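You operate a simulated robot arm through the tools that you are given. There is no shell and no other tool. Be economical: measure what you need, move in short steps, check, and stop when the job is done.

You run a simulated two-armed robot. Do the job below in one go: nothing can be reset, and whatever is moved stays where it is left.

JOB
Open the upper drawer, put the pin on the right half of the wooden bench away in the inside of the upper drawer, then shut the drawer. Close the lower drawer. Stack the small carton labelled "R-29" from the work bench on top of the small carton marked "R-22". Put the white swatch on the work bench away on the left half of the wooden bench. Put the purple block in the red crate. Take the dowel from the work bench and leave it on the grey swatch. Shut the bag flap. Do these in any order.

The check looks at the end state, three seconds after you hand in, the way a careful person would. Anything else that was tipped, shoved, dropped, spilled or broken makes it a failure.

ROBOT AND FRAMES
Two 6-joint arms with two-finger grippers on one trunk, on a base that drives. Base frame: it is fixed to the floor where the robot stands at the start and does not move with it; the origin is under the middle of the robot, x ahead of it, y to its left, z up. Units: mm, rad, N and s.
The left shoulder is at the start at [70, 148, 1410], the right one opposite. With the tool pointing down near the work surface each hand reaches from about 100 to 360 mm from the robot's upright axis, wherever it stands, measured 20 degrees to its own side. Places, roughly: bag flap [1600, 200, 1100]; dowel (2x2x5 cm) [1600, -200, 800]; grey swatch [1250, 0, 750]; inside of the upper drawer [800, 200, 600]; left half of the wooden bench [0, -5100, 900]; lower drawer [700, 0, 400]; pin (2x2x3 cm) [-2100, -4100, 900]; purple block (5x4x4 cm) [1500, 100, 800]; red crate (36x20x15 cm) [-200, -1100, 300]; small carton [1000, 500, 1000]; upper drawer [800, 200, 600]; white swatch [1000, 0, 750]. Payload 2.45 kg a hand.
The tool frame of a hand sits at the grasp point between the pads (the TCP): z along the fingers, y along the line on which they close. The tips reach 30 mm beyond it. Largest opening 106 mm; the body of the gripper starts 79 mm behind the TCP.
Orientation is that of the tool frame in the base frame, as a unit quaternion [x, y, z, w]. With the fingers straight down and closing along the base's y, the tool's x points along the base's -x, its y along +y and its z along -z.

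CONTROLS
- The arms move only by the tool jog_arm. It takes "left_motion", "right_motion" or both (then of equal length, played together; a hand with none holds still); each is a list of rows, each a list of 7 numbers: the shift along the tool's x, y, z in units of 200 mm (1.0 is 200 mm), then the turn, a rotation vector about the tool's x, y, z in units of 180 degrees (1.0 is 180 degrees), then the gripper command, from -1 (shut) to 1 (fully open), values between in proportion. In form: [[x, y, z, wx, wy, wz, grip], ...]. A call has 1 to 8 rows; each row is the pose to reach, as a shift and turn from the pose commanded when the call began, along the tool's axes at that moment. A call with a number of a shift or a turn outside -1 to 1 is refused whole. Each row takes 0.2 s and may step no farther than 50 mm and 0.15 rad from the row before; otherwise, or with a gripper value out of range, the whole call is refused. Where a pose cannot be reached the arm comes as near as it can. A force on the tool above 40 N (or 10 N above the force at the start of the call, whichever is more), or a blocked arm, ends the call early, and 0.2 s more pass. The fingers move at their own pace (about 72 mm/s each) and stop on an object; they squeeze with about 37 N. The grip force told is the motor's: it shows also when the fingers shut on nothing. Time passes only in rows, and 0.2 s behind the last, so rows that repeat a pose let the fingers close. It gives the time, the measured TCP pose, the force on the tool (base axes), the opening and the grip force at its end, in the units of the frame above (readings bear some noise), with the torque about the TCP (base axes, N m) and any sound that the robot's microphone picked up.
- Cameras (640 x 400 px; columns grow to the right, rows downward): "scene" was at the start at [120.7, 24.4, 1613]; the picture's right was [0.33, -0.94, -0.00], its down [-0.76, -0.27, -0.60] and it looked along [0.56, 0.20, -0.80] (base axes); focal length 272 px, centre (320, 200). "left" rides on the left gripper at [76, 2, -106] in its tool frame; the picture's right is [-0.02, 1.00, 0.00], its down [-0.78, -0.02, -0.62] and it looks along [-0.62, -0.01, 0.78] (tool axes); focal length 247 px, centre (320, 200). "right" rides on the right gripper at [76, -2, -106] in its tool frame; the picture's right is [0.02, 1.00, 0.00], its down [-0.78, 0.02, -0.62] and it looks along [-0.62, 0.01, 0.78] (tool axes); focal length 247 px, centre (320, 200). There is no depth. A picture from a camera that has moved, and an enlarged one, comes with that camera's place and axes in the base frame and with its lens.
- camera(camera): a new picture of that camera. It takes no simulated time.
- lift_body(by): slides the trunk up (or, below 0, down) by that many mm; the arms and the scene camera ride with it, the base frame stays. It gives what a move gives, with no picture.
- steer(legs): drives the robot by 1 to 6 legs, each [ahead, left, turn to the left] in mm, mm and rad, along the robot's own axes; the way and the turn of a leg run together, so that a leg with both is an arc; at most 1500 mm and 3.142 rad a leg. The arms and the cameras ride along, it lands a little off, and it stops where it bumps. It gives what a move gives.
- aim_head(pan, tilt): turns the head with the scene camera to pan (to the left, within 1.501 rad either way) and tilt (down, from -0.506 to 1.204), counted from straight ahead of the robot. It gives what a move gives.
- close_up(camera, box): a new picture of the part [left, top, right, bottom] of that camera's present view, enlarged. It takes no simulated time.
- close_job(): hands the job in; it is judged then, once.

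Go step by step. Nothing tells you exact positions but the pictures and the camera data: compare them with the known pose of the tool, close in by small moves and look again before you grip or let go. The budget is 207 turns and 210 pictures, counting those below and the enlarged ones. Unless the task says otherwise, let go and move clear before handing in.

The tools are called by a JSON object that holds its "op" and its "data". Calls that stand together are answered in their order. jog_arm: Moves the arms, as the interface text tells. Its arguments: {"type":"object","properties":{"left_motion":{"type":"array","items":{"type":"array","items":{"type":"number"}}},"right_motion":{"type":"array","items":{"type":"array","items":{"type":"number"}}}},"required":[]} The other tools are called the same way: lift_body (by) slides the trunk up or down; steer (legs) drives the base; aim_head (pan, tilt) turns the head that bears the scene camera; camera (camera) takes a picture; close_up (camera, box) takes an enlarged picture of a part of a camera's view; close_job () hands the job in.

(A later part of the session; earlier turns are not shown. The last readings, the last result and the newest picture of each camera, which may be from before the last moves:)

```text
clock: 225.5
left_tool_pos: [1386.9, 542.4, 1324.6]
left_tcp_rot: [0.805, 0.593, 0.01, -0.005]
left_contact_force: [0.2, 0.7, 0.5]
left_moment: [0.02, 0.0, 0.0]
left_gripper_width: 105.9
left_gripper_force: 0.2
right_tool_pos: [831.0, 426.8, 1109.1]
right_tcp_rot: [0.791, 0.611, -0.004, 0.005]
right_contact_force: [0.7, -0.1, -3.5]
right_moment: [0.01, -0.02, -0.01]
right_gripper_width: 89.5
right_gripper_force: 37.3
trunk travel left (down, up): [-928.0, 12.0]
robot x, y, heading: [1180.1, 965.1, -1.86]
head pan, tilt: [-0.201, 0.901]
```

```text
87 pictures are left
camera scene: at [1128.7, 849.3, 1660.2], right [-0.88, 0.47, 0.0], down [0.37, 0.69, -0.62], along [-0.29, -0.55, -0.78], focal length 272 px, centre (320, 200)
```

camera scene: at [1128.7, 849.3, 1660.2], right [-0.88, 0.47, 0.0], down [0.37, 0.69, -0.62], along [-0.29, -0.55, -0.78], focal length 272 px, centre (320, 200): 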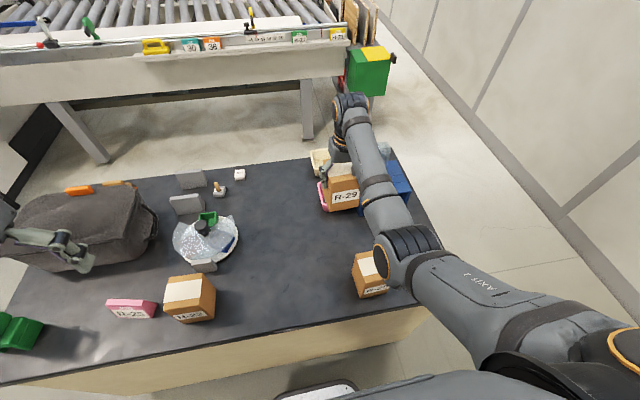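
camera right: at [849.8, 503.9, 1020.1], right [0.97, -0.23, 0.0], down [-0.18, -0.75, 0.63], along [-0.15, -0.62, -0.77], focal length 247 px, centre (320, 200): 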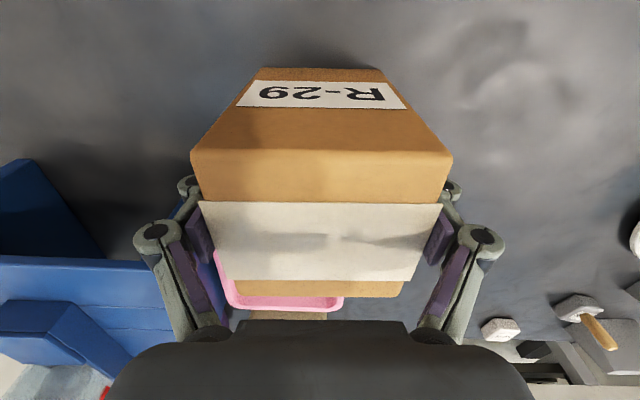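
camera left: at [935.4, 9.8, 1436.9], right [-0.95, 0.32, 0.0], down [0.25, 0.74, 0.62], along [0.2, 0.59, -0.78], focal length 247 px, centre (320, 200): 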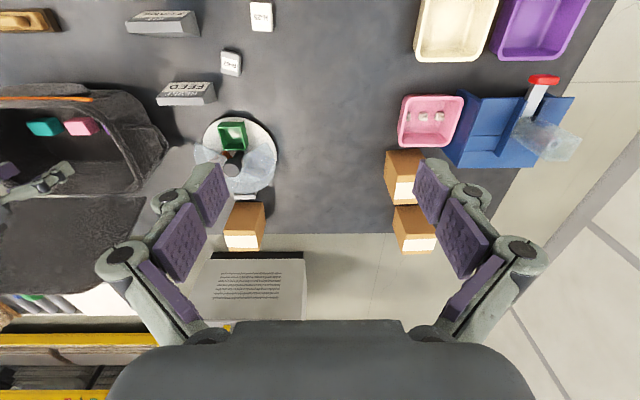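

{"op": "steer", "data": {"legs": [[-172, 0, 0], [0, 457, 0]]}}

{"op": "camera", "data": {"camera": "right"}}

{"op": "camera", "data": {"camera": "scene"}}

```text
clock: 229.3
left_tool_pos: [1870.5, 577.4, 1325.1]
left_tcp_rot: [0.805, 0.593, 0.01, -0.004]
left_contact_force: [-0.3, -0.4, -0.2]
left_moment: [-0.02, -0.01, 0.04]
left_gripper_width: 105.9
left_gripper_force: 0.2
right_tool_pos: [1316.0, 463.2, 1109.9]
right_tcp_rot: [0.792, 0.61, -0.004, 0.004]
right_contact_force: [0.2, 0.0, -4.0]
right_moment: [-0.01, -0.04, 0.01]
right_gripper_width: 89.4
right_gripper_force: 36.6
trunk travel left (down, up): [-928.0, 12.0]
robot x, y, heading: [1665.9, 1000.4, -1.865]
head pan, tilt: [-0.201, 0.901]
```

```text
86 pictures are left
camera right: at [1333.0, 539.7, 1214.2], right [0.97, -0.24, 0.0], down [-0.18, -0.75, 0.63], along [-0.15, -0.61, -0.78], focal length 247 px, centre (320, 200)
```

right: 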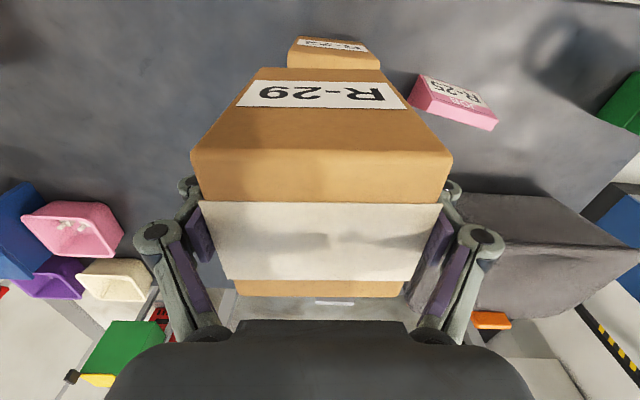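

```text
85 pictures are left
camera scene: at [1612.3, 885.5, 1660.3], right [-0.88, 0.47, 0.0], down [0.37, 0.69, -0.62], along [-0.29, -0.55, -0.78], focal length 272 px, centre (320, 200)
```

scene: 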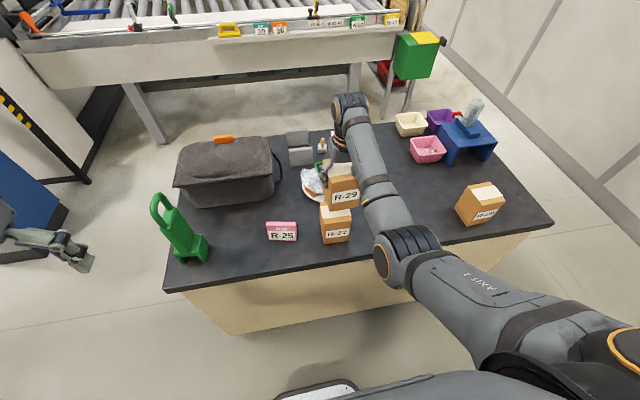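

{"op": "close_up", "data": {"camera": "right", "box": [260, 20, 420, 120]}}

{"op": "close_up", "data": {"camera": "scene", "box": [280, 150, 400, 260]}}

```text
4.00 times, centred on (340, 70) of right
camera zoom: at [1333.0, 539.7, 1214.2], right [0.97, -0.24, 0.0], down [-0.18, -0.75, 0.63], along [-0.15, -0.61, -0.78], focal length 988 px, centre (240, 720)
```

zoom: 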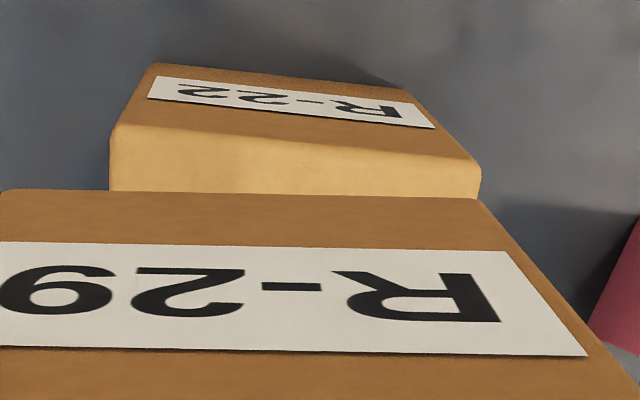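

```text
3.64 times, centred on (340, 205) of scene
camera zoom: at [1612.3, 885.5, 1660.3], right [-0.88, 0.47, 0.0], down [0.37, 0.69, -0.62], along [-0.29, -0.55, -0.78], focal length 991 px, centre (247, 182)
```

zoom: 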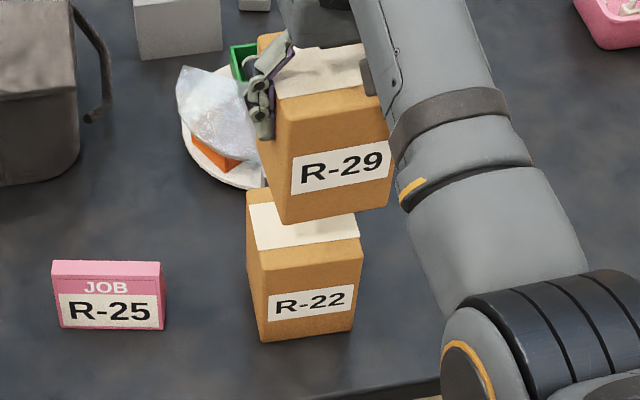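

Shift ~8 mm forward and left, yaw to match R-22, lower to a small gap.

{"op": "jog_arm", "data": {"right_motion": [[-0.035, 0.04, 0, 0, 0, 0.02, 0.4], [-0.035, 0.04, 0, 0, 0, 0.02, 0.4]]}}

{"op": "lift_body", "data": {"by": -40}}

{"op": "close_up", "data": {"camera": "scene", "box": [280, 140, 400, 260]}}

{"op": "close_up", "data": {"camera": "right", "box": [260, 20, 420, 120]}}

{"op": "camera", "data": {"camera": "left"}}

```text
clock: 229.9
left_tool_pos: [1872.0, 576.3, 1325.3]
left_tcp_rot: [0.805, 0.593, 0.011, -0.004]
left_contact_force: [-0.6, -0.5, -0.3]
left_moment: [-0.01, -0.05, 0.0]
left_gripper_width: 106.0
left_gripper_force: 0.0
right_tool_pos: [1321.5, 454.4, 1109.1]
right_tcp_rot: [0.812, 0.584, -0.003, 0.004]
right_contact_force: [-0.4, 0.6, -2.9]
right_moment: [0.02, -0.04, 0.04]
right_gripper_width: 89.2
right_gripper_force: 37.0
trunk travel left (down, up): [-928.0, 12.0]
robot x, y, heading: [1667.7, 1001.9, -1.862]
head pan, tilt: [-0.201, 0.901]
```

```text
clock: 230.8
left_tool_pos: [1871.9, 577.7, 1284.4]
left_tcp_rot: [0.805, 0.593, 0.009, -0.005]
left_contact_force: [0.1, 0.4, -0.1]
left_moment: [0.0, 0.0, 0.01]
left_gripper_width: 106.3
left_gripper_force: 0.0
right_tool_pos: [1322.2, 452.7, 1070.1]
right_tcp_rot: [0.811, 0.585, -0.004, 0.005]
right_contact_force: [-0.5, 0.9, -3.1]
right_moment: [0.0, -0.01, 0.02]
right_gripper_width: 89.0
right_gripper_force: 37.4
trunk travel left (down, up): [-888.0, 52.0]
robot x, y, heading: [1664.2, 996.9, -1.859]
head pan, tilt: [-0.201, 0.901]
```

```text
3.33 times, centred on (340, 200) of scene
camera zoom: at [1614.8, 885.0, 1620.3], right [-0.88, 0.47, 0.0], down [0.37, 0.69, -0.62], along [-0.29, -0.55, -0.78], focal length 908 px, centre (253, 200)
```

zoom: 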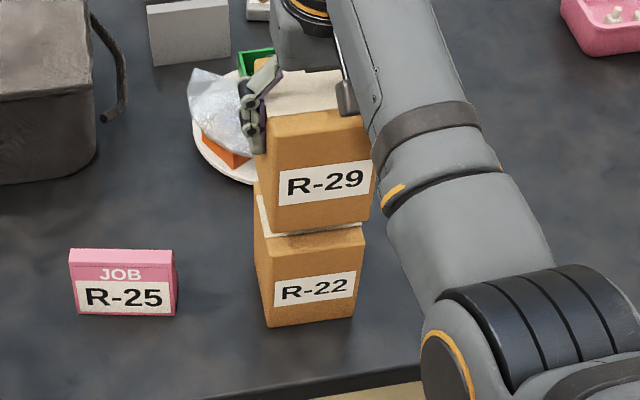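

```text
4.00 times, centred on (340, 70) of right
camera zoom: at [1345.2, 529.1, 1174.5], right [0.96, -0.3, 0.0], down [-0.23, -0.74, 0.63], along [-0.18, -0.6, -0.78], focal length 988 px, centre (240, 720)
```

zoom: 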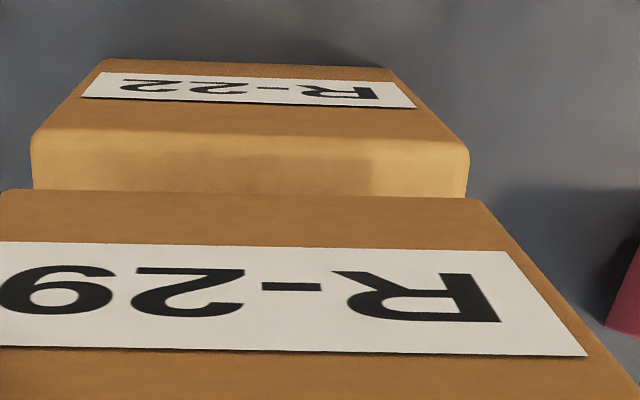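

```text
80 pictures are left
camera left: at [1895.7, 647.9, 1392.7], right [0.95, -0.32, 0.0], down [-0.25, -0.75, 0.61], along [-0.19, -0.57, -0.8], focal length 247 px, centre (320, 200)
```

left: 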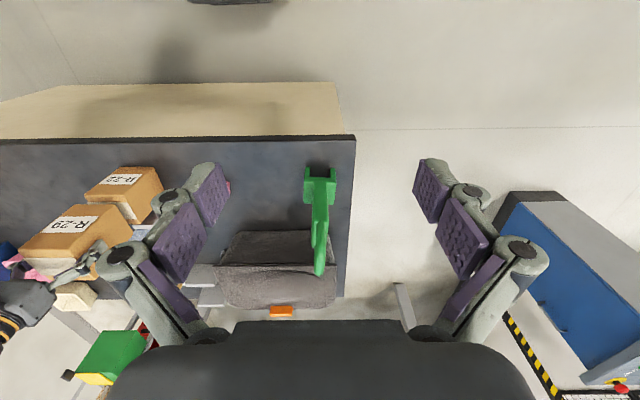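

Edges of R-29 and R-22 match within ~4 mm. Lower until contact.

{"op": "lift_body", "data": {"by": -20}}

{"op": "jog_arm", "data": {"right_motion": [[0.01, 0.012, 0.02, 0, 0, 0, 0.4], [0.01, 0.012, 0.03, 0, 0, 0, 0.4]]}}

{"op": "close_up", "data": {"camera": "scene", "box": [290, 150, 390, 250]}}

```text
clock: 231.4
left_tool_pos: [1871.8, 577.2, 1264.5]
left_tcp_rot: [0.805, 0.593, 0.01, -0.005]
left_contact_force: [-0.4, 0.3, -0.4]
left_moment: [0.0, -0.02, -0.02]
left_gripper_width: 105.9
left_gripper_force: 0.0
right_tool_pos: [1322.3, 454.0, 1050.6]
right_tcp_rot: [0.811, 0.585, -0.004, 0.005]
right_contact_force: [-0.5, -0.1, -3.5]
right_moment: [0.03, -0.01, 0.01]
right_gripper_width: 89.2
right_gripper_force: 36.6
trunk travel left (down, up): [-868.0, 72.0]
robot x, y, heading: [1664.2, 999.4, -1.862]
head pan, tilt: [-0.201, 0.901]
```

```text
clock: 232.1
left_tool_pos: [1873.9, 579.2, 1266.0]
left_tcp_rot: [0.805, 0.593, 0.009, -0.005]
left_contact_force: [-0.6, 0.2, -0.1]
left_moment: [0.0, 0.0, 0.0]
left_gripper_width: 105.9
left_gripper_force: 0.2
right_tool_pos: [1325.9, 455.2, 1045.9]
right_tcp_rot: [0.811, 0.585, -0.005, 0.005]
right_contact_force: [-1.7, -0.5, 7.4]
right_moment: [0.34, 0.13, 0.03]
right_gripper_width: 89.2
right_gripper_force: 37.2
trunk travel left (down, up): [-868.0, 72.0]
robot x, y, heading: [1664.4, 1002.3, -1.865]
head pan, tilt: [-0.201, 0.901]
```

```text
4.00 times, centred on (340, 200) of scene
camera zoom: at [1615.3, 886.8, 1600.6], right [-0.88, 0.47, 0.0], down [0.37, 0.69, -0.62], along [-0.29, -0.55, -0.78], focal length 1090 px, centre (240, 200)
```

zoom: 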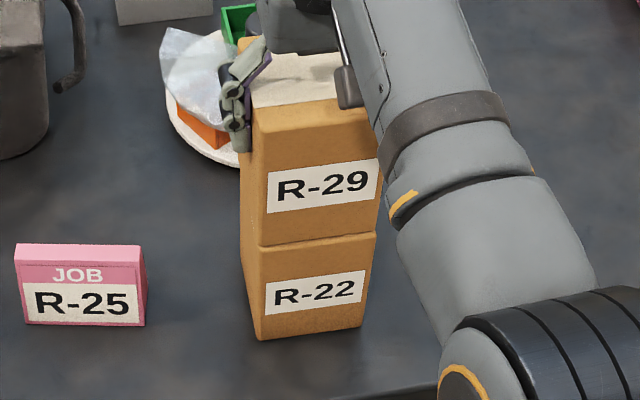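

Contact made, well stacked. Release and rise straight up.

{"op": "jog_arm", "data": {"right_motion": [[0, 0, 0, 0, 0, 0, 0.75], [0, 0, 0, 0, 0, 0, 1], [0, 0, 0, 0, 0, 0, 1], [0, 0, 0, 0, 0, 0, 1]]}}

{"op": "camera", "data": {"camera": "right"}}

{"op": "jog_arm", "data": {"right_motion": [[0, 0, -0.1, 0, 0, 0, 1], [0, 0, -0.2, 0, 0, 0, 1]]}}

{"op": "lift_body", "data": {"by": 70}}

{"op": "camera", "data": {"camera": "right"}}

```text
clock: 233.1
left_tool_pos: [1872.2, 577.7, 1264.1]
left_tcp_rot: [0.805, 0.593, 0.01, -0.005]
left_contact_force: [-0.2, 0.4, 0.3]
left_moment: [-0.01, 0.0, 0.0]
left_gripper_width: 106.1
left_gripper_force: 0.1
right_tool_pos: [1326.3, 455.7, 1044.0]
right_tcp_rot: [0.811, 0.585, -0.004, 0.004]
right_contact_force: [-0.3, 0.2, 1.2]
right_moment: [-0.01, 0.01, 0.07]
right_gripper_width: 105.9
right_gripper_force: 0.1
trunk travel left (down, up): [-868.0, 72.0]
robot x, y, heading: [1664.4, 1003.2, -1.862]
head pan, tilt: [-0.201, 0.901]
```

```text
78 pictures are left
camera right: at [1348.6, 530.1, 1148.3], right [0.96, -0.3, 0.0], down [-0.23, -0.74, 0.63], along [-0.18, -0.6, -0.78], focal length 247 px, centre (320, 200)
```

right: 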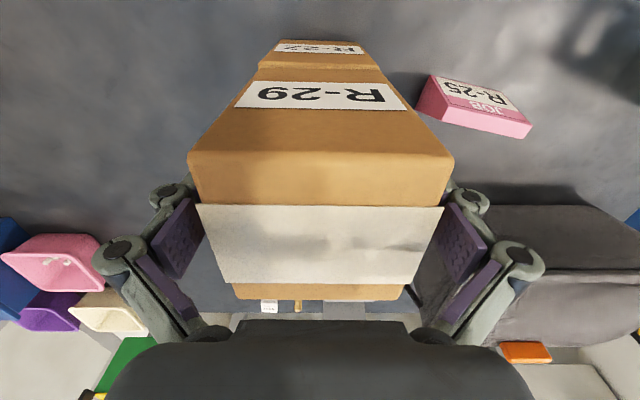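

```text
clock: 233.7
left_tool_pos: [1871.4, 578.1, 1264.2]
left_tcp_rot: [0.806, 0.592, 0.009, -0.004]
left_contact_force: [0.3, -0.8, -0.2]
left_moment: [0.01, 0.02, 0.02]
left_gripper_width: 105.8
left_gripper_force: 0.0
right_tool_pos: [1326.6, 456.8, 1084.6]
right_tcp_rot: [0.811, 0.585, -0.003, 0.006]
right_contact_force: [0.3, 0.1, 0.1]
right_moment: [0.02, 0.0, 0.01]
right_gripper_width: 106.2
right_gripper_force: 0.1
trunk travel left (down, up): [-868.0, 72.0]
robot x, y, heading: [1662.7, 995.3, -1.866]
head pan, tilt: [-0.201, 0.901]
```

```text
clock: 234.7
left_tool_pos: [1872.4, 576.8, 1335.3]
left_tcp_rot: [0.805, 0.593, 0.009, -0.005]
left_contact_force: [0.3, -0.2, 0.4]
left_moment: [0.03, -0.04, -0.01]
left_gripper_width: 106.0
left_gripper_force: 0.1
right_tool_pos: [1326.8, 455.8, 1154.8]
right_tcp_rot: [0.811, 0.585, -0.004, 0.004]
right_contact_force: [-0.4, -0.2, 0.0]
right_moment: [-0.03, -0.04, -0.02]
right_gripper_width: 105.9
right_gripper_force: 0.2
trunk travel left (down, up): [-938.0, 2.0]
robot x, y, heading: [1664.3, 1000.1, -1.864]
head pan, tilt: [-0.201, 0.901]
```

```text
77 pictures are left
camera right: at [1348.7, 531.0, 1258.4], right [0.96, -0.3, 0.0], down [-0.23, -0.74, 0.63], along [-0.18, -0.6, -0.78], focal length 247 px, centre (320, 200)
```

right: 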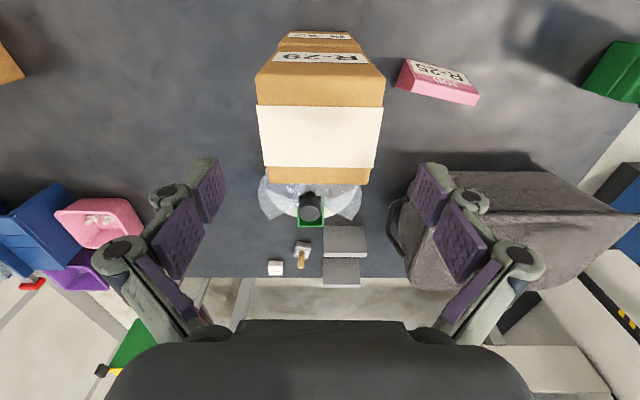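

R-29 stacked on R-22. Next the white swatch from the front side; I drive around the left end of the bench.

{"op": "aim_head", "data": {"pan": -1.3, "tilt": 0.5}}

{"op": "camera", "data": {"camera": "scene"}}

```text
clock: 236.1
left_tool_pos: [1873.5, 578.0, 1335.4]
left_tcp_rot: [0.806, 0.592, 0.01, -0.005]
left_contact_force: [-0.5, -0.3, 1.5]
left_moment: [0.01, -0.02, -0.01]
left_gripper_width: 106.0
left_gripper_force: 0.0
right_tool_pos: [1326.5, 455.7, 1153.5]
right_tcp_rot: [0.811, 0.585, -0.004, 0.005]
right_contact_force: [-0.2, -0.5, 0.1]
right_moment: [-0.02, -0.01, 0.0]
right_gripper_width: 106.1
right_gripper_force: 0.0
trunk travel left (down, up): [-938.0, 2.0]
robot x, y, heading: [1664.4, 1002.4, -1.86]
head pan, tilt: [-1.3, 0.499]
```

```text
76 pictures are left
camera scene: at [1559.8, 953.5, 1704.2], right [0.02, 1.0, 0.0], down [0.48, -0.01, -0.88], along [-0.88, 0.02, -0.48], focal length 272 px, centre (320, 200)
```

scene: 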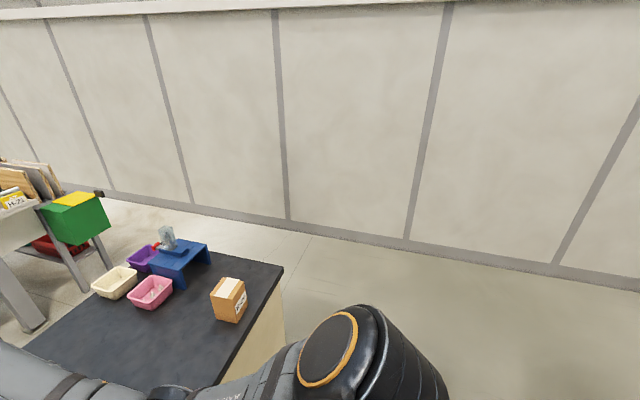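

The way is free.

{"op": "steer", "data": {"legs": [[0, -1343, 0], [850, 0, 0], [0, 0, 3.13]]}}

{"op": "steer", "data": {"legs": [[-850, 0, 0], [0, -850, 0]]}}

{"op": "aim_head", "data": {"pan": -0.2, "tilt": 0.9}}

{"op": "camera", "data": {"camera": "right"}}

{"op": "camera", "data": {"camera": "scene"}}

```text
clock: 254.3
left_tool_pos: [-88.4, 1003.6, 1335.6]
left_tcp_rot: [-0.587, 0.809, -0.005, -0.01]
left_contact_force: [1.7, 0.3, 0.1]
left_moment: [0.01, 0.02, -0.03]
left_gripper_width: 106.0
left_gripper_force: 0.0
right_tool_pos: [458.9, 1117.1, 1154.7]
right_tcp_rot: [-0.579, 0.815, 0.004, 0.004]
right_contact_force: [-0.1, -0.3, -0.2]
right_moment: [0.0, 0.01, 0.0]
right_gripper_width: 106.4
right_gripper_force: 0.1
trunk travel left (down, up): [-938.0, 2.0]
robot x, y, heading: [113.2, 579.5, 1.264]
head pan, tilt: [-1.3, 0.499]
```

```text
clock: 262.9
left_tool_pos: [466.5, -60.6, 1335.2]
left_tcp_rot: [-0.585, 0.811, -0.006, -0.01]
left_contact_force: [-0.8, -0.6, -0.3]
left_moment: [-0.02, -0.02, 0.01]
left_gripper_width: 105.9
left_gripper_force: 0.1
right_tool_pos: [1014.3, 50.7, 1154.3]
right_tcp_rot: [-0.577, 0.817, 0.004, 0.005]
right_contact_force: [0.0, 0.9, 0.0]
right_moment: [0.0, 0.04, -0.02]
right_gripper_width: 106.1
right_gripper_force: 0.0
trunk travel left (down, up): [-938.0, 2.0]
robot x, y, heading: [668.7, -485.2, 1.259]
head pan, tilt: [-1.3, 0.499]
```

```text
clock: 264.2
left_tool_pos: [468.1, -62.4, 1334.6]
left_tcp_rot: [-0.584, 0.811, -0.004, -0.01]
left_contact_force: [-0.2, -0.5, 0.7]
left_moment: [-0.03, 0.0, 0.03]
left_gripper_width: 106.1
left_gripper_force: 0.0
right_tool_pos: [1014.9, 50.9, 1153.2]
right_tcp_rot: [-0.577, 0.817, 0.005, 0.004]
right_contact_force: [0.3, 0.5, 0.9]
right_moment: [0.0, 0.03, -0.02]
right_gripper_width: 106.2
right_gripper_force: 0.2
trunk travel left (down, up): [-938.0, 2.0]
robot x, y, heading: [667.6, -490.3, 1.26]
head pan, tilt: [-0.201, 0.901]
```

```text
75 pictures are left
camera right: at [990.9, -22.6, 1258.6], right [-0.95, 0.31, 0.0], down [0.24, 0.74, 0.63], along [0.2, 0.6, -0.78], focal length 247 px, centre (320, 200)
```

right: 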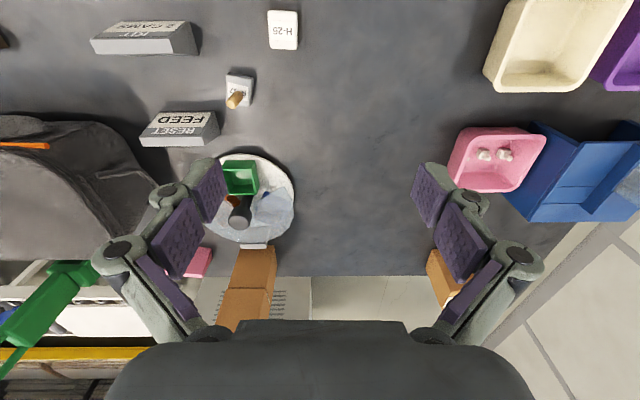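

```text
74 pictures are left
camera scene: at [720.1, -373.6, 1670.3], right [0.87, -0.49, 0.0], down [-0.38, -0.68, -0.62], along [0.3, 0.54, -0.78], focal length 272 px, centre (320, 200)
```

scene: 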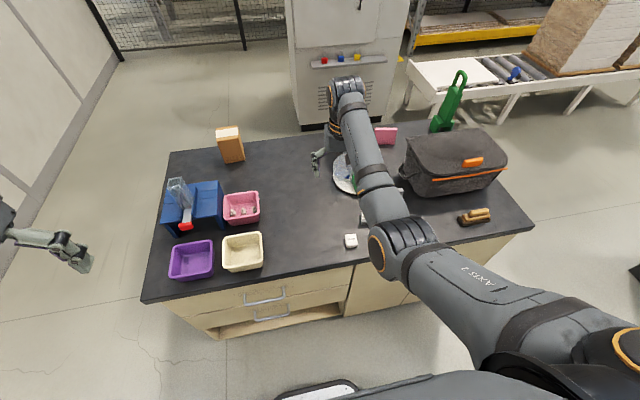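

White swatch at ≈[1052,-7]. Position over it and lower most of the way.

{"op": "steer", "data": {"legs": [[-46, -53, 0]]}}

{"op": "jog_arm", "data": {"right_motion": [[0, 0, 0, 0, 0, 0, 0.7], [0, 0, 0, 0, 0, 0, 0.5]]}}

{"op": "lift_body", "data": {"by": -225}}

{"op": "camera", "data": {"camera": "right"}}

```text
clock: 265.3
left_tool_pos: [497.5, -111.5, 1330.7]
left_tcp_rot: [-0.586, 0.81, -0.009, -0.009]
left_contact_force: [-1.1, 1.1, -0.5]
left_moment: [-0.09, -0.06, 0.0]
left_gripper_width: 105.8
left_gripper_force: 0.0
right_tool_pos: [1046.5, -1.0, 1151.9]
right_tcp_rot: [-0.578, 0.816, 0.0, 0.003]
right_contact_force: [-0.8, 1.5, -0.1]
right_moment: [-0.09, -0.04, 0.02]
right_gripper_width: 105.8
right_gripper_force: 0.0
trunk travel left (down, up): [-938.0, 2.0]
robot x, y, heading: [704.1, -545.8, 1.263]
head pan, tilt: [-0.201, 0.901]
```

```text
clock: 265.9
left_tool_pos: [500.7, -116.6, 1333.7]
left_tcp_rot: [-0.586, 0.81, -0.006, -0.01]
left_contact_force: [-1.0, 0.6, -1.2]
left_moment: [-0.05, -0.05, -0.01]
left_gripper_width: 106.3
left_gripper_force: 0.0
right_tool_pos: [1047.2, -5.8, 1152.5]
right_tcp_rot: [-0.578, 0.816, 0.003, 0.003]
right_contact_force: [0.7, 0.1, -0.4]
right_moment: [-0.03, -0.06, 0.04]
right_gripper_width: 79.5
right_gripper_force: 0.1
trunk travel left (down, up): [-938.0, 2.0]
robot x, y, heading: [700.1, -549.0, 1.263]
head pan, tilt: [-0.201, 0.901]
```

```text
clock: 268.2
left_tool_pos: [502.4, -121.1, 1109.2]
left_tcp_rot: [-0.585, 0.811, -0.004, -0.01]
left_contact_force: [-0.2, 0.2, 0.6]
left_moment: [0.0, 0.0, -0.01]
left_gripper_width: 106.0
left_gripper_force: 0.0
right_tool_pos: [1051.0, -10.1, 929.7]
right_tcp_rot: [-0.578, 0.816, 0.005, 0.003]
right_contact_force: [0.4, 0.6, -0.7]
right_moment: [0.01, 0.01, -0.03]
right_gripper_width: 79.7
right_gripper_force: 0.0
trunk travel left (down, up): [-713.0, 227.0]
robot x, y, heading: [705.0, -546.9, 1.267]
head pan, tilt: [-0.201, 0.901]
```

```text
73 pictures are left
camera right: at [1026.4, -81.9, 1033.6], right [-0.95, 0.31, 0.0], down [0.24, 0.74, 0.63], along [0.19, 0.6, -0.78], focal length 247 px, centre (320, 200)
```

right: 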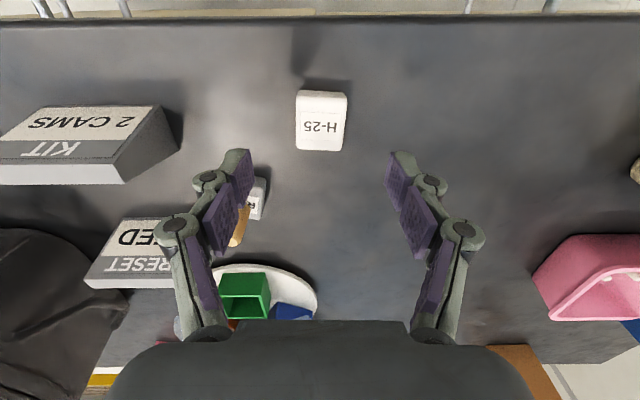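

Centred. Lower and grip.

{"op": "lift_body", "data": {"by": -74}}

{"op": "jog_arm", "data": {"right_motion": [[-0.01, 0, 0, 0, 0, 0, 0.2], [-0.01, 0, 0, 0, 0, 0, -0.2], [-0.01, 0, 0, 0, 0, 0, -0.4], [-0.01, 0, 0, 0, 0, 0, -0.4]]}}

{"op": "camera", "data": {"camera": "right"}}

```text
clock: 269.4
left_tool_pos: [502.1, -121.9, 1034.8]
left_tcp_rot: [-0.586, 0.81, -0.004, -0.009]
left_contact_force: [0.7, 0.0, 0.1]
left_moment: [-0.03, -0.01, -0.02]
left_gripper_width: 106.2
left_gripper_force: 0.2
right_tool_pos: [1050.7, -9.0, 854.0]
right_tcp_rot: [-0.578, 0.816, 0.005, 0.004]
right_contact_force: [-1.0, -1.2, -0.1]
right_moment: [-0.01, 0.01, -0.06]
right_gripper_width: 79.6
right_gripper_force: 0.0
trunk travel left (down, up): [-639.0, 301.0]
robot x, y, heading: [702.0, -548.2, 1.266]
head pan, tilt: [-0.201, 0.901]
```

```text
clock: 270.4
left_tool_pos: [502.5, -121.3, 1035.4]
left_tcp_rot: [-0.585, 0.811, -0.004, -0.008]
left_contact_force: [1.1, -0.1, -0.1]
left_moment: [-0.02, 0.0, 0.02]
left_gripper_width: 106.1
left_gripper_force: 0.0
right_tool_pos: [1052.2, -7.7, 854.5]
right_tcp_rot: [-0.578, 0.816, 0.005, 0.005]
right_contact_force: [0.0, -0.1, 1.5]
right_moment: [-0.06, 0.01, 0.0]
right_gripper_width: 38.7
right_gripper_force: 37.1
trunk travel left (down, up): [-639.0, 301.0]
robot x, y, heading: [703.5, -546.0, 1.26]
head pan, tilt: [-0.201, 0.901]
```

```text
72 pictures are left
camera right: at [1026.9, -80.2, 959.7], right [-0.95, 0.31, 0.0], down [0.24, 0.74, 0.63], along [0.19, 0.6, -0.78], focal length 247 px, centre (320, 200)
```

right: 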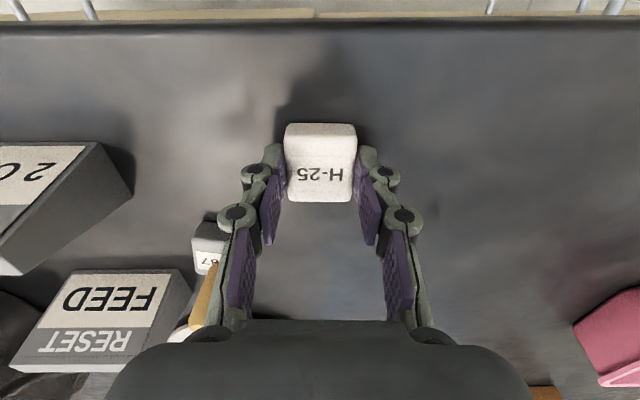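

White swatch held. Lift and start the trip to the wooden bench: first out of the aisle and turn around in the open area.

{"op": "lift_body", "data": {"by": 295}}

{"op": "steer", "data": {"legs": [[60, 0, 0], [0, 1133, 0], [250, 0, 0], [0, 0, 3.13]]}}

{"op": "aim_head", "data": {"pan": 0.1, "tilt": 0.45}}

{"op": "camera", "data": {"camera": "scene"}}

```text
clock: 273.3
left_tool_pos: [502.9, -120.1, 1331.1]
left_tcp_rot: [-0.586, 0.811, -0.004, -0.009]
left_contact_force: [0.6, 1.0, 0.7]
left_moment: [0.05, 0.04, 0.0]
left_gripper_width: 106.1
left_gripper_force: 0.1
right_tool_pos: [1051.3, -7.0, 1149.6]
right_tcp_rot: [-0.578, 0.816, 0.005, 0.004]
right_contact_force: [0.4, 0.7, 0.0]
right_moment: [-0.01, -0.02, 0.01]
right_gripper_width: 38.8
right_gripper_force: 37.2
trunk travel left (down, up): [-934.0, 6.0]
robot x, y, heading: [703.1, -548.9, 1.257]
head pan, tilt: [-0.201, 0.901]
```

```text
clock: 288.4
left_tool_pos: [-85.5, -338.8, 1330.5]
left_tcp_rot: [0.811, 0.585, 0.009, -0.004]
left_contact_force: [-0.2, -0.1, 0.6]
left_moment: [0.0, -0.01, 0.01]
left_gripper_width: 105.7
left_gripper_force: 0.1
right_tool_pos: [-634.1, -451.0, 1149.2]
right_tcp_rot: [0.816, 0.578, -0.004, 0.004]
right_contact_force: [0.9, 0.2, -0.7]
right_moment: [0.01, 0.0, 0.01]
right_gripper_width: 38.7
right_gripper_force: 37.0
trunk travel left (down, up): [-934.0, 6.0]
robot x, y, heading: [-279.3, 87.1, -1.884]
head pan, tilt: [-0.201, 0.901]
```

```text
clock: 289.3
left_tool_pos: [-85.1, -338.0, 1331.0]
left_tcp_rot: [0.811, 0.585, 0.008, -0.003]
left_contact_force: [-1.0, 0.3, 0.2]
left_moment: [0.01, -0.01, -0.01]
left_gripper_width: 105.9
left_gripper_force: 0.2
right_tool_pos: [-633.3, -450.6, 1150.1]
right_tcp_rot: [0.816, 0.577, -0.005, 0.005]
right_contact_force: [-0.1, 0.5, -0.8]
right_moment: [0.02, -0.03, 0.01]
right_gripper_width: 38.3
right_gripper_force: 37.4
trunk travel left (down, up): [-934.0, 6.0]
robot x, y, heading: [-284.0, 85.3, -1.883]
head pan, tilt: [0.099, 0.45]
```

```text
71 pictures are left
camera scene: at [-319.0, -49.9, 1704.6], right [-0.98, 0.21, 0.0], down [0.09, 0.43, -0.9], along [-0.19, -0.88, -0.44], focal length 272 px, centre (320, 200)
```

scene: 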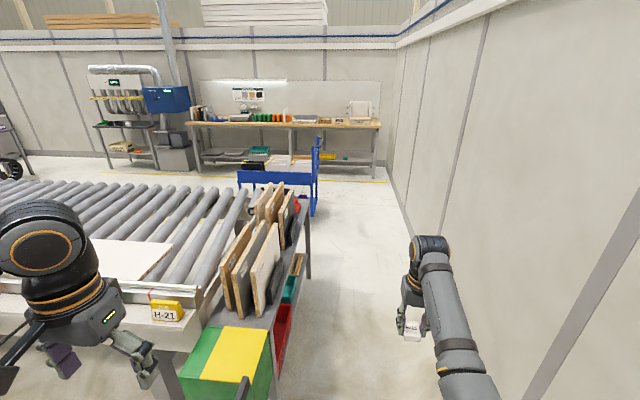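

Corridor is clear. Strafe to the corridor's middle and drive down toward the wooden bench.

{"op": "steer", "data": {"legs": [[0, -184, 0], [1500, 0, 0], [1500, 0, 0], [620, 0, 0]]}}

{"op": "aim_head", "data": {"pan": 0.3, "tilt": 0.6}}

{"op": "camera", "data": {"camera": "scene"}}

{"op": "aim_head", "data": {"pan": -0.3, "tilt": 0.7}}

{"op": "camera", "data": {"camera": "scene"}}

```text
clock: 308.0
left_tool_pos: [-1399.8, -3736.6, 1330.3]
left_tcp_rot: [0.814, 0.581, 0.008, -0.005]
left_contact_force: [-0.4, 0.4, -0.1]
left_moment: [-0.03, 0.01, -0.03]
left_gripper_width: 105.8
left_gripper_force: 0.0
right_tool_pos: [-1949.4, -3842.6, 1150.8]
right_tcp_rot: [0.82, 0.573, -0.006, 0.006]
right_contact_force: [0.6, -0.2, -0.2]
right_moment: [-0.02, 0.02, -0.05]
right_gripper_width: 39.0
right_gripper_force: 37.4
trunk travel left (down, up): [-934.0, 6.0]
robot x, y, heading: [-1596.6, -3314.2, -1.891]
head pan, tilt: [0.099, 0.45]
```

```text
clock: 308.8
left_tool_pos: [-1400.0, -3737.8, 1330.9]
left_tcp_rot: [0.813, 0.582, 0.009, -0.005]
left_contact_force: [0.5, 0.3, -0.4]
left_moment: [0.0, -0.02, 0.0]
left_gripper_width: 105.5
left_gripper_force: 0.0
right_tool_pos: [-1949.1, -3844.9, 1148.9]
right_tcp_rot: [0.819, 0.574, -0.004, 0.005]
right_contact_force: [-0.8, -0.5, 0.3]
right_moment: [-0.03, 0.02, 0.03]
right_gripper_width: 38.4
right_gripper_force: 37.0
trunk travel left (down, up): [-934.0, 6.0]
robot x, y, heading: [-1597.1, -3311.9, -1.893]
head pan, tilt: [0.3, 0.6]
```

```text
70 pictures are left
camera scene: at [-1612.5, -3444.9, 1691.2], right [-1.0, 0.02, 0.0], down [0.01, 0.56, -0.83], along [-0.02, -0.83, -0.56], focal length 272 px, centre (320, 200)
```

scene: 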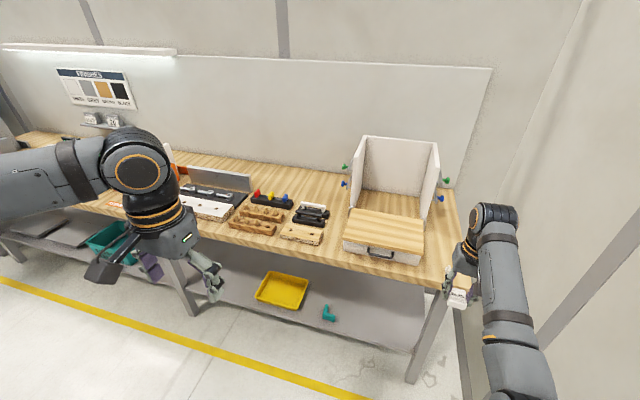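

```text
clock: 309.8
left_tool_pos: [-1400.2, -3736.2, 1329.9]
left_tcp_rot: [0.814, 0.581, 0.009, -0.003]
left_contact_force: [0.0, -1.1, 0.5]
left_moment: [-0.02, 0.01, -0.02]
left_gripper_width: 105.9
left_gripper_force: 0.0
right_tool_pos: [-1949.8, -3844.1, 1150.4]
right_tcp_rot: [0.819, 0.573, -0.005, 0.005]
right_contact_force: [-0.3, 0.1, 0.0]
right_moment: [0.03, 0.02, 0.0]
right_gripper_width: 38.9
right_gripper_force: 36.7
trunk travel left (down, up): [-934.0, 6.0]
robot x, y, heading: [-1596.9, -3304.1, -1.891]
head pan, tilt: [-0.3, 0.7]
```

```text
69 pictures are left
camera scene: at [-1660.1, -3425.9, 1682.5], right [-0.81, 0.58, 0.0], down [0.37, 0.52, -0.76], along [-0.44, -0.62, -0.64], focal length 272 px, centre (320, 200)
```

scene: 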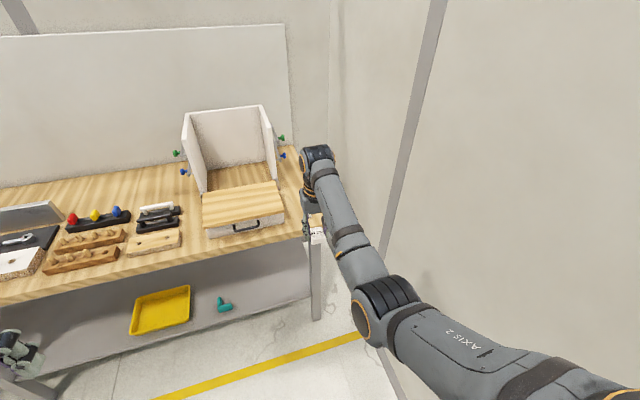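

{"op": "close_up", "data": {"camera": "scene", "box": [170, 100, 340, 260]}}

{"op": "camera", "data": {"camera": "right"}}

```text
2.50 times, centred on (255, 180) of scene
camera zoom: at [-1660.1, -3425.9, 1682.5], right [-0.81, 0.58, 0.0], down [0.37, 0.52, -0.76], along [-0.44, -0.62, -0.64], focal length 681 px, centre (482, 250)
```

zoom: 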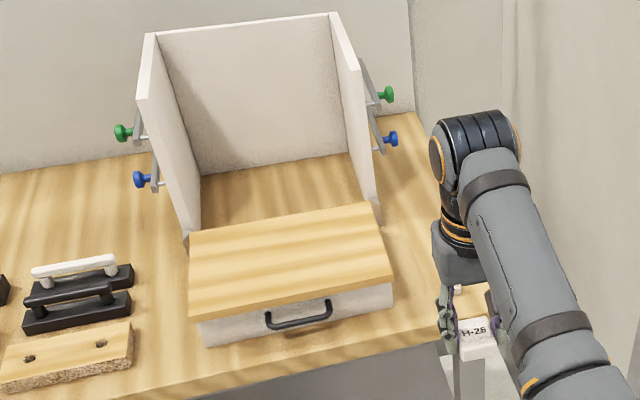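

```text
67 pictures are left
camera right: at [-1925.2, -3770.2, 1254.6], right [0.95, -0.32, 0.0], down [-0.25, -0.73, 0.63], along [-0.2, -0.6, -0.78], focal length 247 px, centre (320, 200)
```

right: 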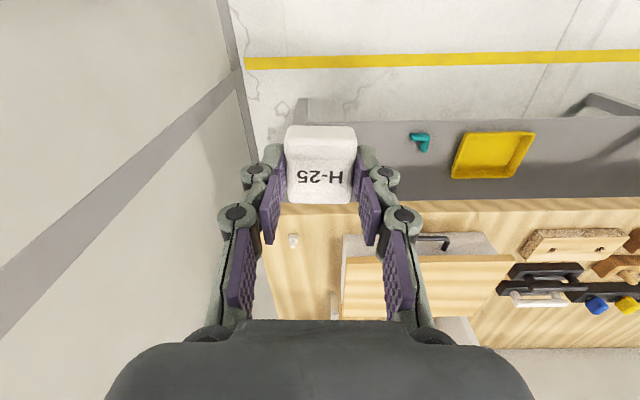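

The pin is the small white piece at about [-2090,-4097] near the right end. First I take the swatch to the left half.

{"op": "steer", "data": {"legs": [[0, 1450, 0]]}}

{"op": "aim_head", "data": {"pan": 0.2, "tilt": 0.6}}

{"op": "camera", "data": {"camera": "scene"}}

{"op": "camera", "data": {"camera": "right"}}

{"op": "camera", "data": {"camera": "left"}}

```text
clock: 316.9
left_tool_pos: [-38.9, -4195.7, 1331.1]
left_tcp_rot: [0.816, 0.578, 0.01, -0.004]
left_contact_force: [0.1, -0.4, -0.6]
left_moment: [0.01, 0.02, -0.04]
left_gripper_width: 106.1
left_gripper_force: 0.0
right_tool_pos: [-588.9, -4299.7, 1150.0]
right_tcp_rot: [0.821, 0.571, -0.003, 0.006]
right_contact_force: [-1.3, 0.3, -0.2]
right_moment: [0.0, 0.0, -0.01]
right_gripper_width: 38.7
right_gripper_force: 36.8
trunk travel left (down, up): [-934.0, 6.0]
robot x, y, heading: [-228.4, -3765.5, -1.897]
head pan, tilt: [-0.3, 0.7]
```

```text
clock: 317.9
left_tool_pos: [-37.9, -4195.1, 1330.4]
left_tcp_rot: [0.816, 0.578, 0.01, -0.005]
left_contact_force: [-0.4, -1.6, 0.6]
left_moment: [0.01, 0.01, -0.01]
left_gripper_width: 106.1
left_gripper_force: 0.0
right_tool_pos: [-587.9, -4299.4, 1149.9]
right_tcp_rot: [0.821, 0.571, -0.005, 0.005]
right_contact_force: [0.0, 0.6, -0.4]
right_moment: [0.01, -0.01, -0.03]
right_gripper_width: 38.8
right_gripper_force: 37.0
trunk travel left (down, up): [-934.0, 6.0]
robot x, y, heading: [-231.5, -3765.0, -1.893]
head pan, tilt: [0.201, 0.6]
```

```text
66 pictures are left
camera scene: at [-256.8, -3901.6, 1691.1], right [-0.99, 0.13, 0.0], down [0.07, 0.56, -0.82], along [-0.1, -0.82, -0.57], focal length 272 px, centre (320, 200)
```

scene: 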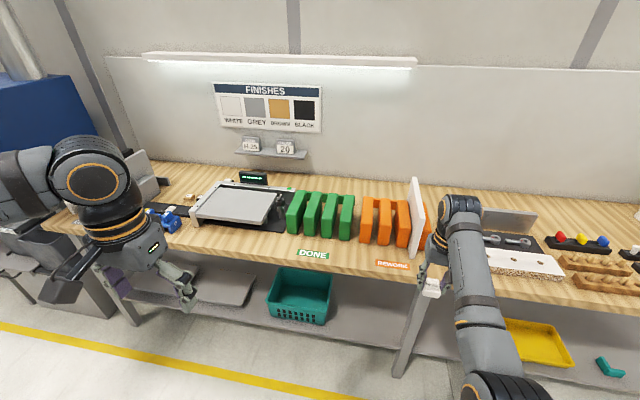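

```text
65 pictures are left
camera right: at [-562.6, -4225.6, 1254.6], right [0.94, -0.33, 0.0], down [-0.26, -0.73, 0.63], along [-0.2, -0.6, -0.78], focal length 247 px, centre (320, 200)
```

right: 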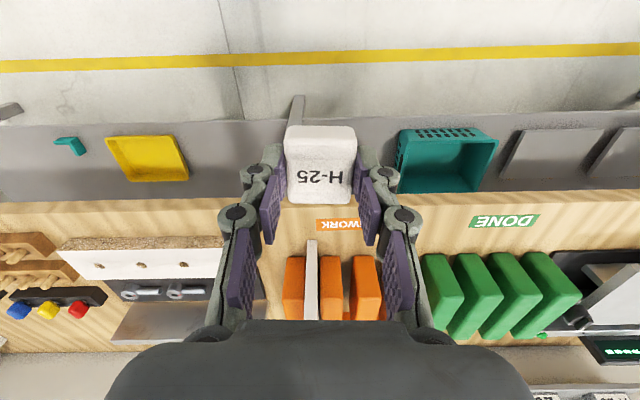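

```text
64 pictures are left
camera left: at [-11.2, -4126.1, 1438.6], right [0.94, -0.35, 0.0], down [-0.28, -0.74, 0.61], along [-0.21, -0.57, -0.8], focal length 247 px, centre (320, 200)
```

left: 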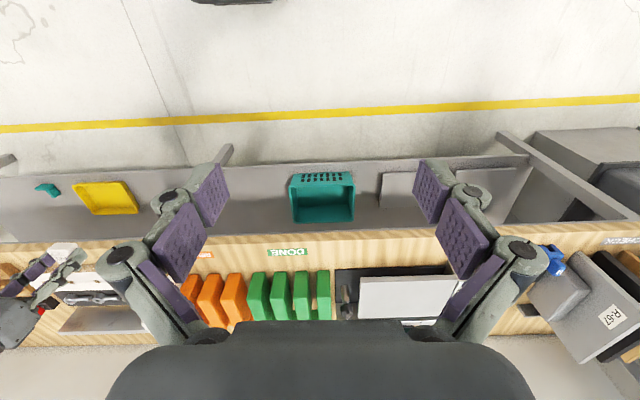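

Left half includes the strip in front of the grey tablet (bench ~z 900, strip ~140 mm deep). Move there.

{"op": "steer", "data": {"legs": [[0, 590, 0], [270, 0, 0]]}}

{"op": "lift_body", "data": {"by": -130}}

{"op": "camera", "data": {"camera": "right"}}

{"op": "camera", "data": {"camera": "scene"}}

```text
clock: 322.7
left_tool_pos: [429.7, -4637.4, 1331.5]
left_tcp_rot: [0.817, 0.576, 0.008, -0.004]
left_contact_force: [0.2, 0.0, -0.2]
left_moment: [0.02, 0.04, 0.0]
left_gripper_width: 106.1
left_gripper_force: 0.1
right_tool_pos: [-122.2, -4738.5, 1151.2]
right_tcp_rot: [0.822, 0.569, -0.005, 0.005]
right_contact_force: [0.6, -1.2, -0.2]
right_moment: [-0.07, 0.0, -0.01]
right_gripper_width: 38.7
right_gripper_force: 36.8
trunk travel left (down, up): [-934.0, 6.0]
robot x, y, heading: [239.6, -4207.6, -1.901]
head pan, tilt: [0.201, 0.6]
```

```text
clock: 324.3
left_tool_pos: [428.5, -4640.2, 1200.0]
left_tcp_rot: [0.817, 0.576, 0.01, -0.004]
left_contact_force: [0.5, 0.0, -0.2]
left_moment: [-0.03, -0.02, 0.02]
left_gripper_width: 106.1
left_gripper_force: 0.1
right_tool_pos: [-122.4, -4741.3, 1020.2]
right_tcp_rot: [0.823, 0.568, -0.004, 0.005]
right_contact_force: [0.5, -0.3, 0.5]
right_moment: [-0.01, 0.01, 0.02]
right_gripper_width: 38.5
right_gripper_force: 36.9
trunk travel left (down, up): [-804.0, 136.0]
robot x, y, heading: [240.9, -4205.4, -1.904]
head pan, tilt: [0.201, 0.6]
```

```text
63 pictures are left
camera right: at [-96.9, -4666.5, 1124.6], right [0.94, -0.33, 0.0], down [-0.26, -0.73, 0.63], along [-0.21, -0.6, -0.78], focal length 247 px, centre (320, 200)
```

right: 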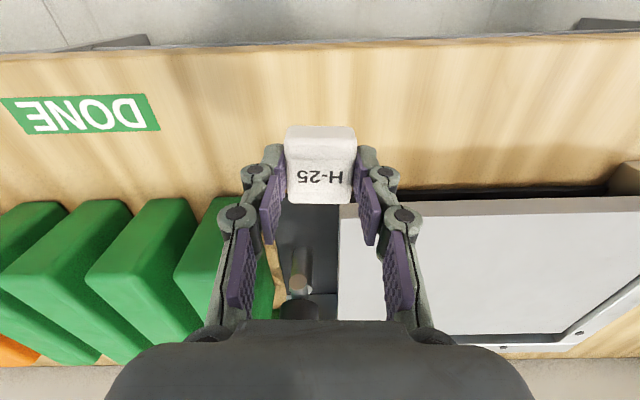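

```text
62 pictures are left
camera scene: at [210.5, -4344.2, 1561.1], right [-0.99, 0.13, 0.0], down [0.07, 0.56, -0.82], along [-0.11, -0.82, -0.57], focal length 272 px, centre (320, 200)
```

scene: 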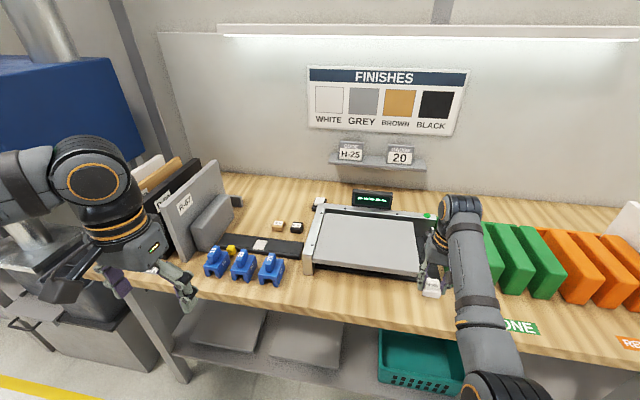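

Spot below is free wood, ~48 mm from the edge. Lower toward contact.

{"op": "jog_arm", "data": {"right_motion": [[-0.07, 0, 0, 0, 0, 0, -0.4], [-0.07, 0, 0, 0, 0, 0, -0.4]]}}

{"op": "lift_body", "data": {"by": -65}}

{"op": "close_up", "data": {"camera": "scene", "box": [360, 200, 520, 330]}}

{"op": "camera", "data": {"camera": "right"}}

```text
clock: 324.9
left_tool_pos: [427.8, -4638.8, 1200.3]
left_tcp_rot: [0.817, 0.577, 0.01, -0.005]
left_contact_force: [-0.1, -0.8, -0.8]
left_moment: [0.01, 0.05, -0.01]
left_gripper_width: 105.9
left_gripper_force: 0.1
right_tool_pos: [-126.7, -4753.3, 1020.4]
right_tcp_rot: [0.823, 0.569, -0.004, 0.005]
right_contact_force: [-0.8, -0.6, 0.9]
right_moment: [-0.02, -0.02, -0.01]
right_gripper_width: 38.5
right_gripper_force: 37.2
trunk travel left (down, up): [-804.0, 136.0]
robot x, y, heading: [239.9, -4208.7, -1.901]
head pan, tilt: [0.201, 0.6]
```

```text
clock: 325.9
left_tool_pos: [429.5, -4639.1, 1135.6]
left_tcp_rot: [0.817, 0.576, 0.01, -0.005]
left_contact_force: [-0.3, -0.6, 0.2]
left_moment: [-0.01, -0.01, -0.02]
left_gripper_width: 106.0
left_gripper_force: 0.0
right_tool_pos: [-126.1, -4753.8, 955.4]
right_tcp_rot: [0.823, 0.569, -0.003, 0.005]
right_contact_force: [-0.3, 0.0, -0.8]
right_moment: [0.03, 0.02, -0.01]
right_gripper_width: 38.7
right_gripper_force: 37.0
trunk travel left (down, up): [-739.0, 201.0]
robot x, y, heading: [237.6, -4210.3, -1.901]
head pan, tilt: [0.201, 0.6]
```

```text
3.08 times, centred on (440, 265) of scene
camera zoom: at [210.6, -4344.2, 1496.1], right [-0.99, 0.13, 0.0], down [0.07, 0.56, -0.82], along [-0.11, -0.82, -0.57], focal length 838 px, centre (-49, 0)
```

zoom: 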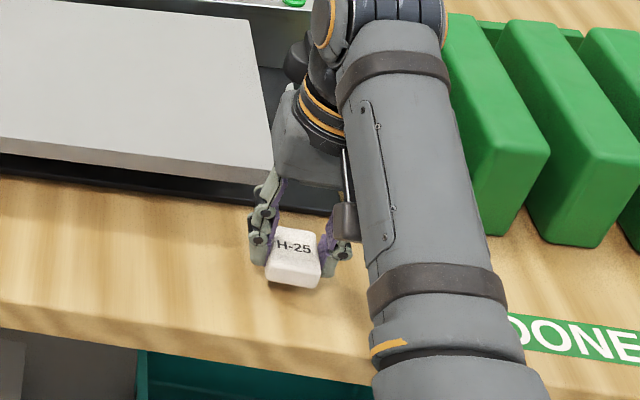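

```text
60 pictures are left
camera right: at [-101.5, -4679.4, 1060.1], right [0.94, -0.33, 0.0], down [-0.26, -0.73, 0.63], along [-0.21, -0.6, -0.78], focal length 247 px, centre (320, 200)
```

right: 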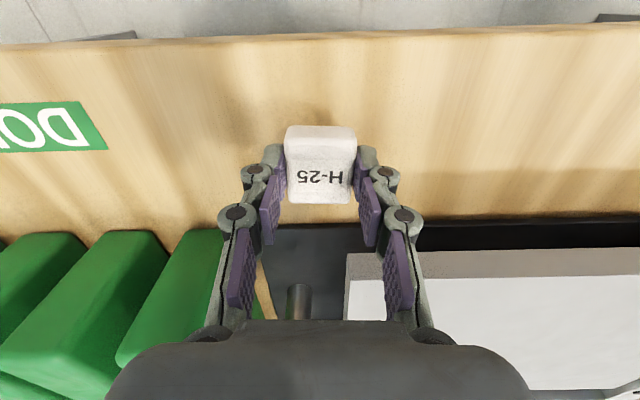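

Nearly down; small steps.

{"op": "jog_arm", "data": {"right_motion": [[0, 0, 0.02, 0, 0, 0, -0.4], [0, 0, 0.04, 0, 0, 0, -0.4], [0, 0, 0.05, 0, 0, 0, -0.4]]}}

{"op": "jog_arm", "data": {"right_motion": [[0, 0, 0.015, 0, 0, 0, -0.4], [0, 0, 0.03, 0, 0, 0, -0.4]]}}

```text
clock: 326.7
left_tool_pos: [428.8, -4639.4, 1135.7]
left_tcp_rot: [0.817, 0.576, 0.009, -0.004]
left_contact_force: [0.5, -0.7, -0.8]
left_moment: [0.01, 0.0, 0.02]
left_gripper_width: 105.9
left_gripper_force: 0.0
right_tool_pos: [-127.4, -4753.8, 944.8]
right_tcp_rot: [0.822, 0.569, -0.004, 0.005]
right_contact_force: [-0.1, 0.3, 0.7]
right_moment: [-0.03, -0.02, -0.03]
right_gripper_width: 38.7
right_gripper_force: 37.0
trunk travel left (down, up): [-739.0, 201.0]
robot x, y, heading: [236.9, -4211.7, -1.904]
head pan, tilt: [0.201, 0.6]
```

```text
clock: 327.3
left_tool_pos: [428.9, -4640.7, 1135.3]
left_tcp_rot: [0.817, 0.577, 0.009, -0.005]
left_contact_force: [0.0, -0.1, 0.4]
left_moment: [0.01, -0.03, 0.03]
left_gripper_width: 105.8
left_gripper_force: 0.1
right_tool_pos: [-126.1, -4753.9, 939.4]
right_tcp_rot: [0.822, 0.569, -0.004, 0.005]
right_contact_force: [-0.2, 0.4, -1.1]
right_moment: [0.0, -0.02, 0.02]
right_gripper_width: 38.8
right_gripper_force: 37.4
trunk travel left (down, up): [-739.0, 201.0]
robot x, y, heading: [237.9, -4208.9, -1.901]
head pan, tilt: [0.201, 0.6]
```

{"op": "jog_arm", "data": {"right_motion": [[0, 0, 0.015, 0, 0, 0, -0.4], [0, 0, 0.03, 0, 0, 0, -0.4]]}}

{"op": "close_up", "data": {"camera": "scene", "box": [400, 230, 480, 300]}}

```text
clock: 327.9
left_tool_pos: [429.5, -4638.1, 1134.6]
left_tcp_rot: [0.818, 0.576, 0.009, -0.004]
left_contact_force: [0.1, 0.4, -0.7]
left_moment: [-0.03, -0.02, -0.03]
left_gripper_width: 106.0
left_gripper_force: 0.1
right_tool_pos: [-126.9, -4753.4, 935.3]
right_tcp_rot: [0.823, 0.568, -0.005, 0.006]
right_contact_force: [0.2, -0.5, 8.7]
right_moment: [0.15, 0.04, -0.02]
right_gripper_width: 38.7
right_gripper_force: 37.0
trunk travel left (down, up): [-739.0, 201.0]
robot x, y, heading: [236.3, -4208.5, -1.901]
head pan, tilt: [0.201, 0.6]
```

```text
5.71 times, centred on (440, 265) of scene
camera zoom: at [211.6, -4342.9, 1496.4], right [-0.99, 0.13, 0.0], down [0.07, 0.56, -0.83], along [-0.11, -0.82, -0.56], focal length 1557 px, centre (-366, -171)
```

zoom: 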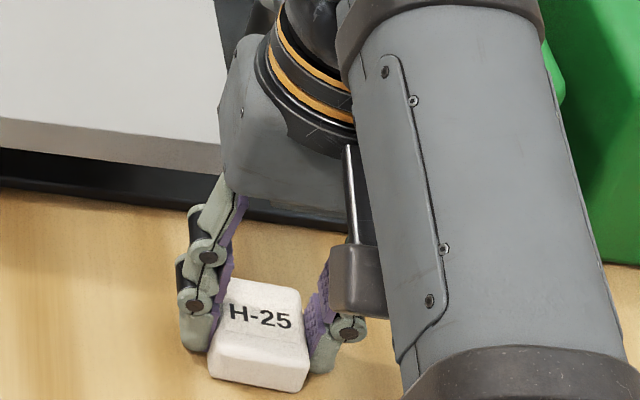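

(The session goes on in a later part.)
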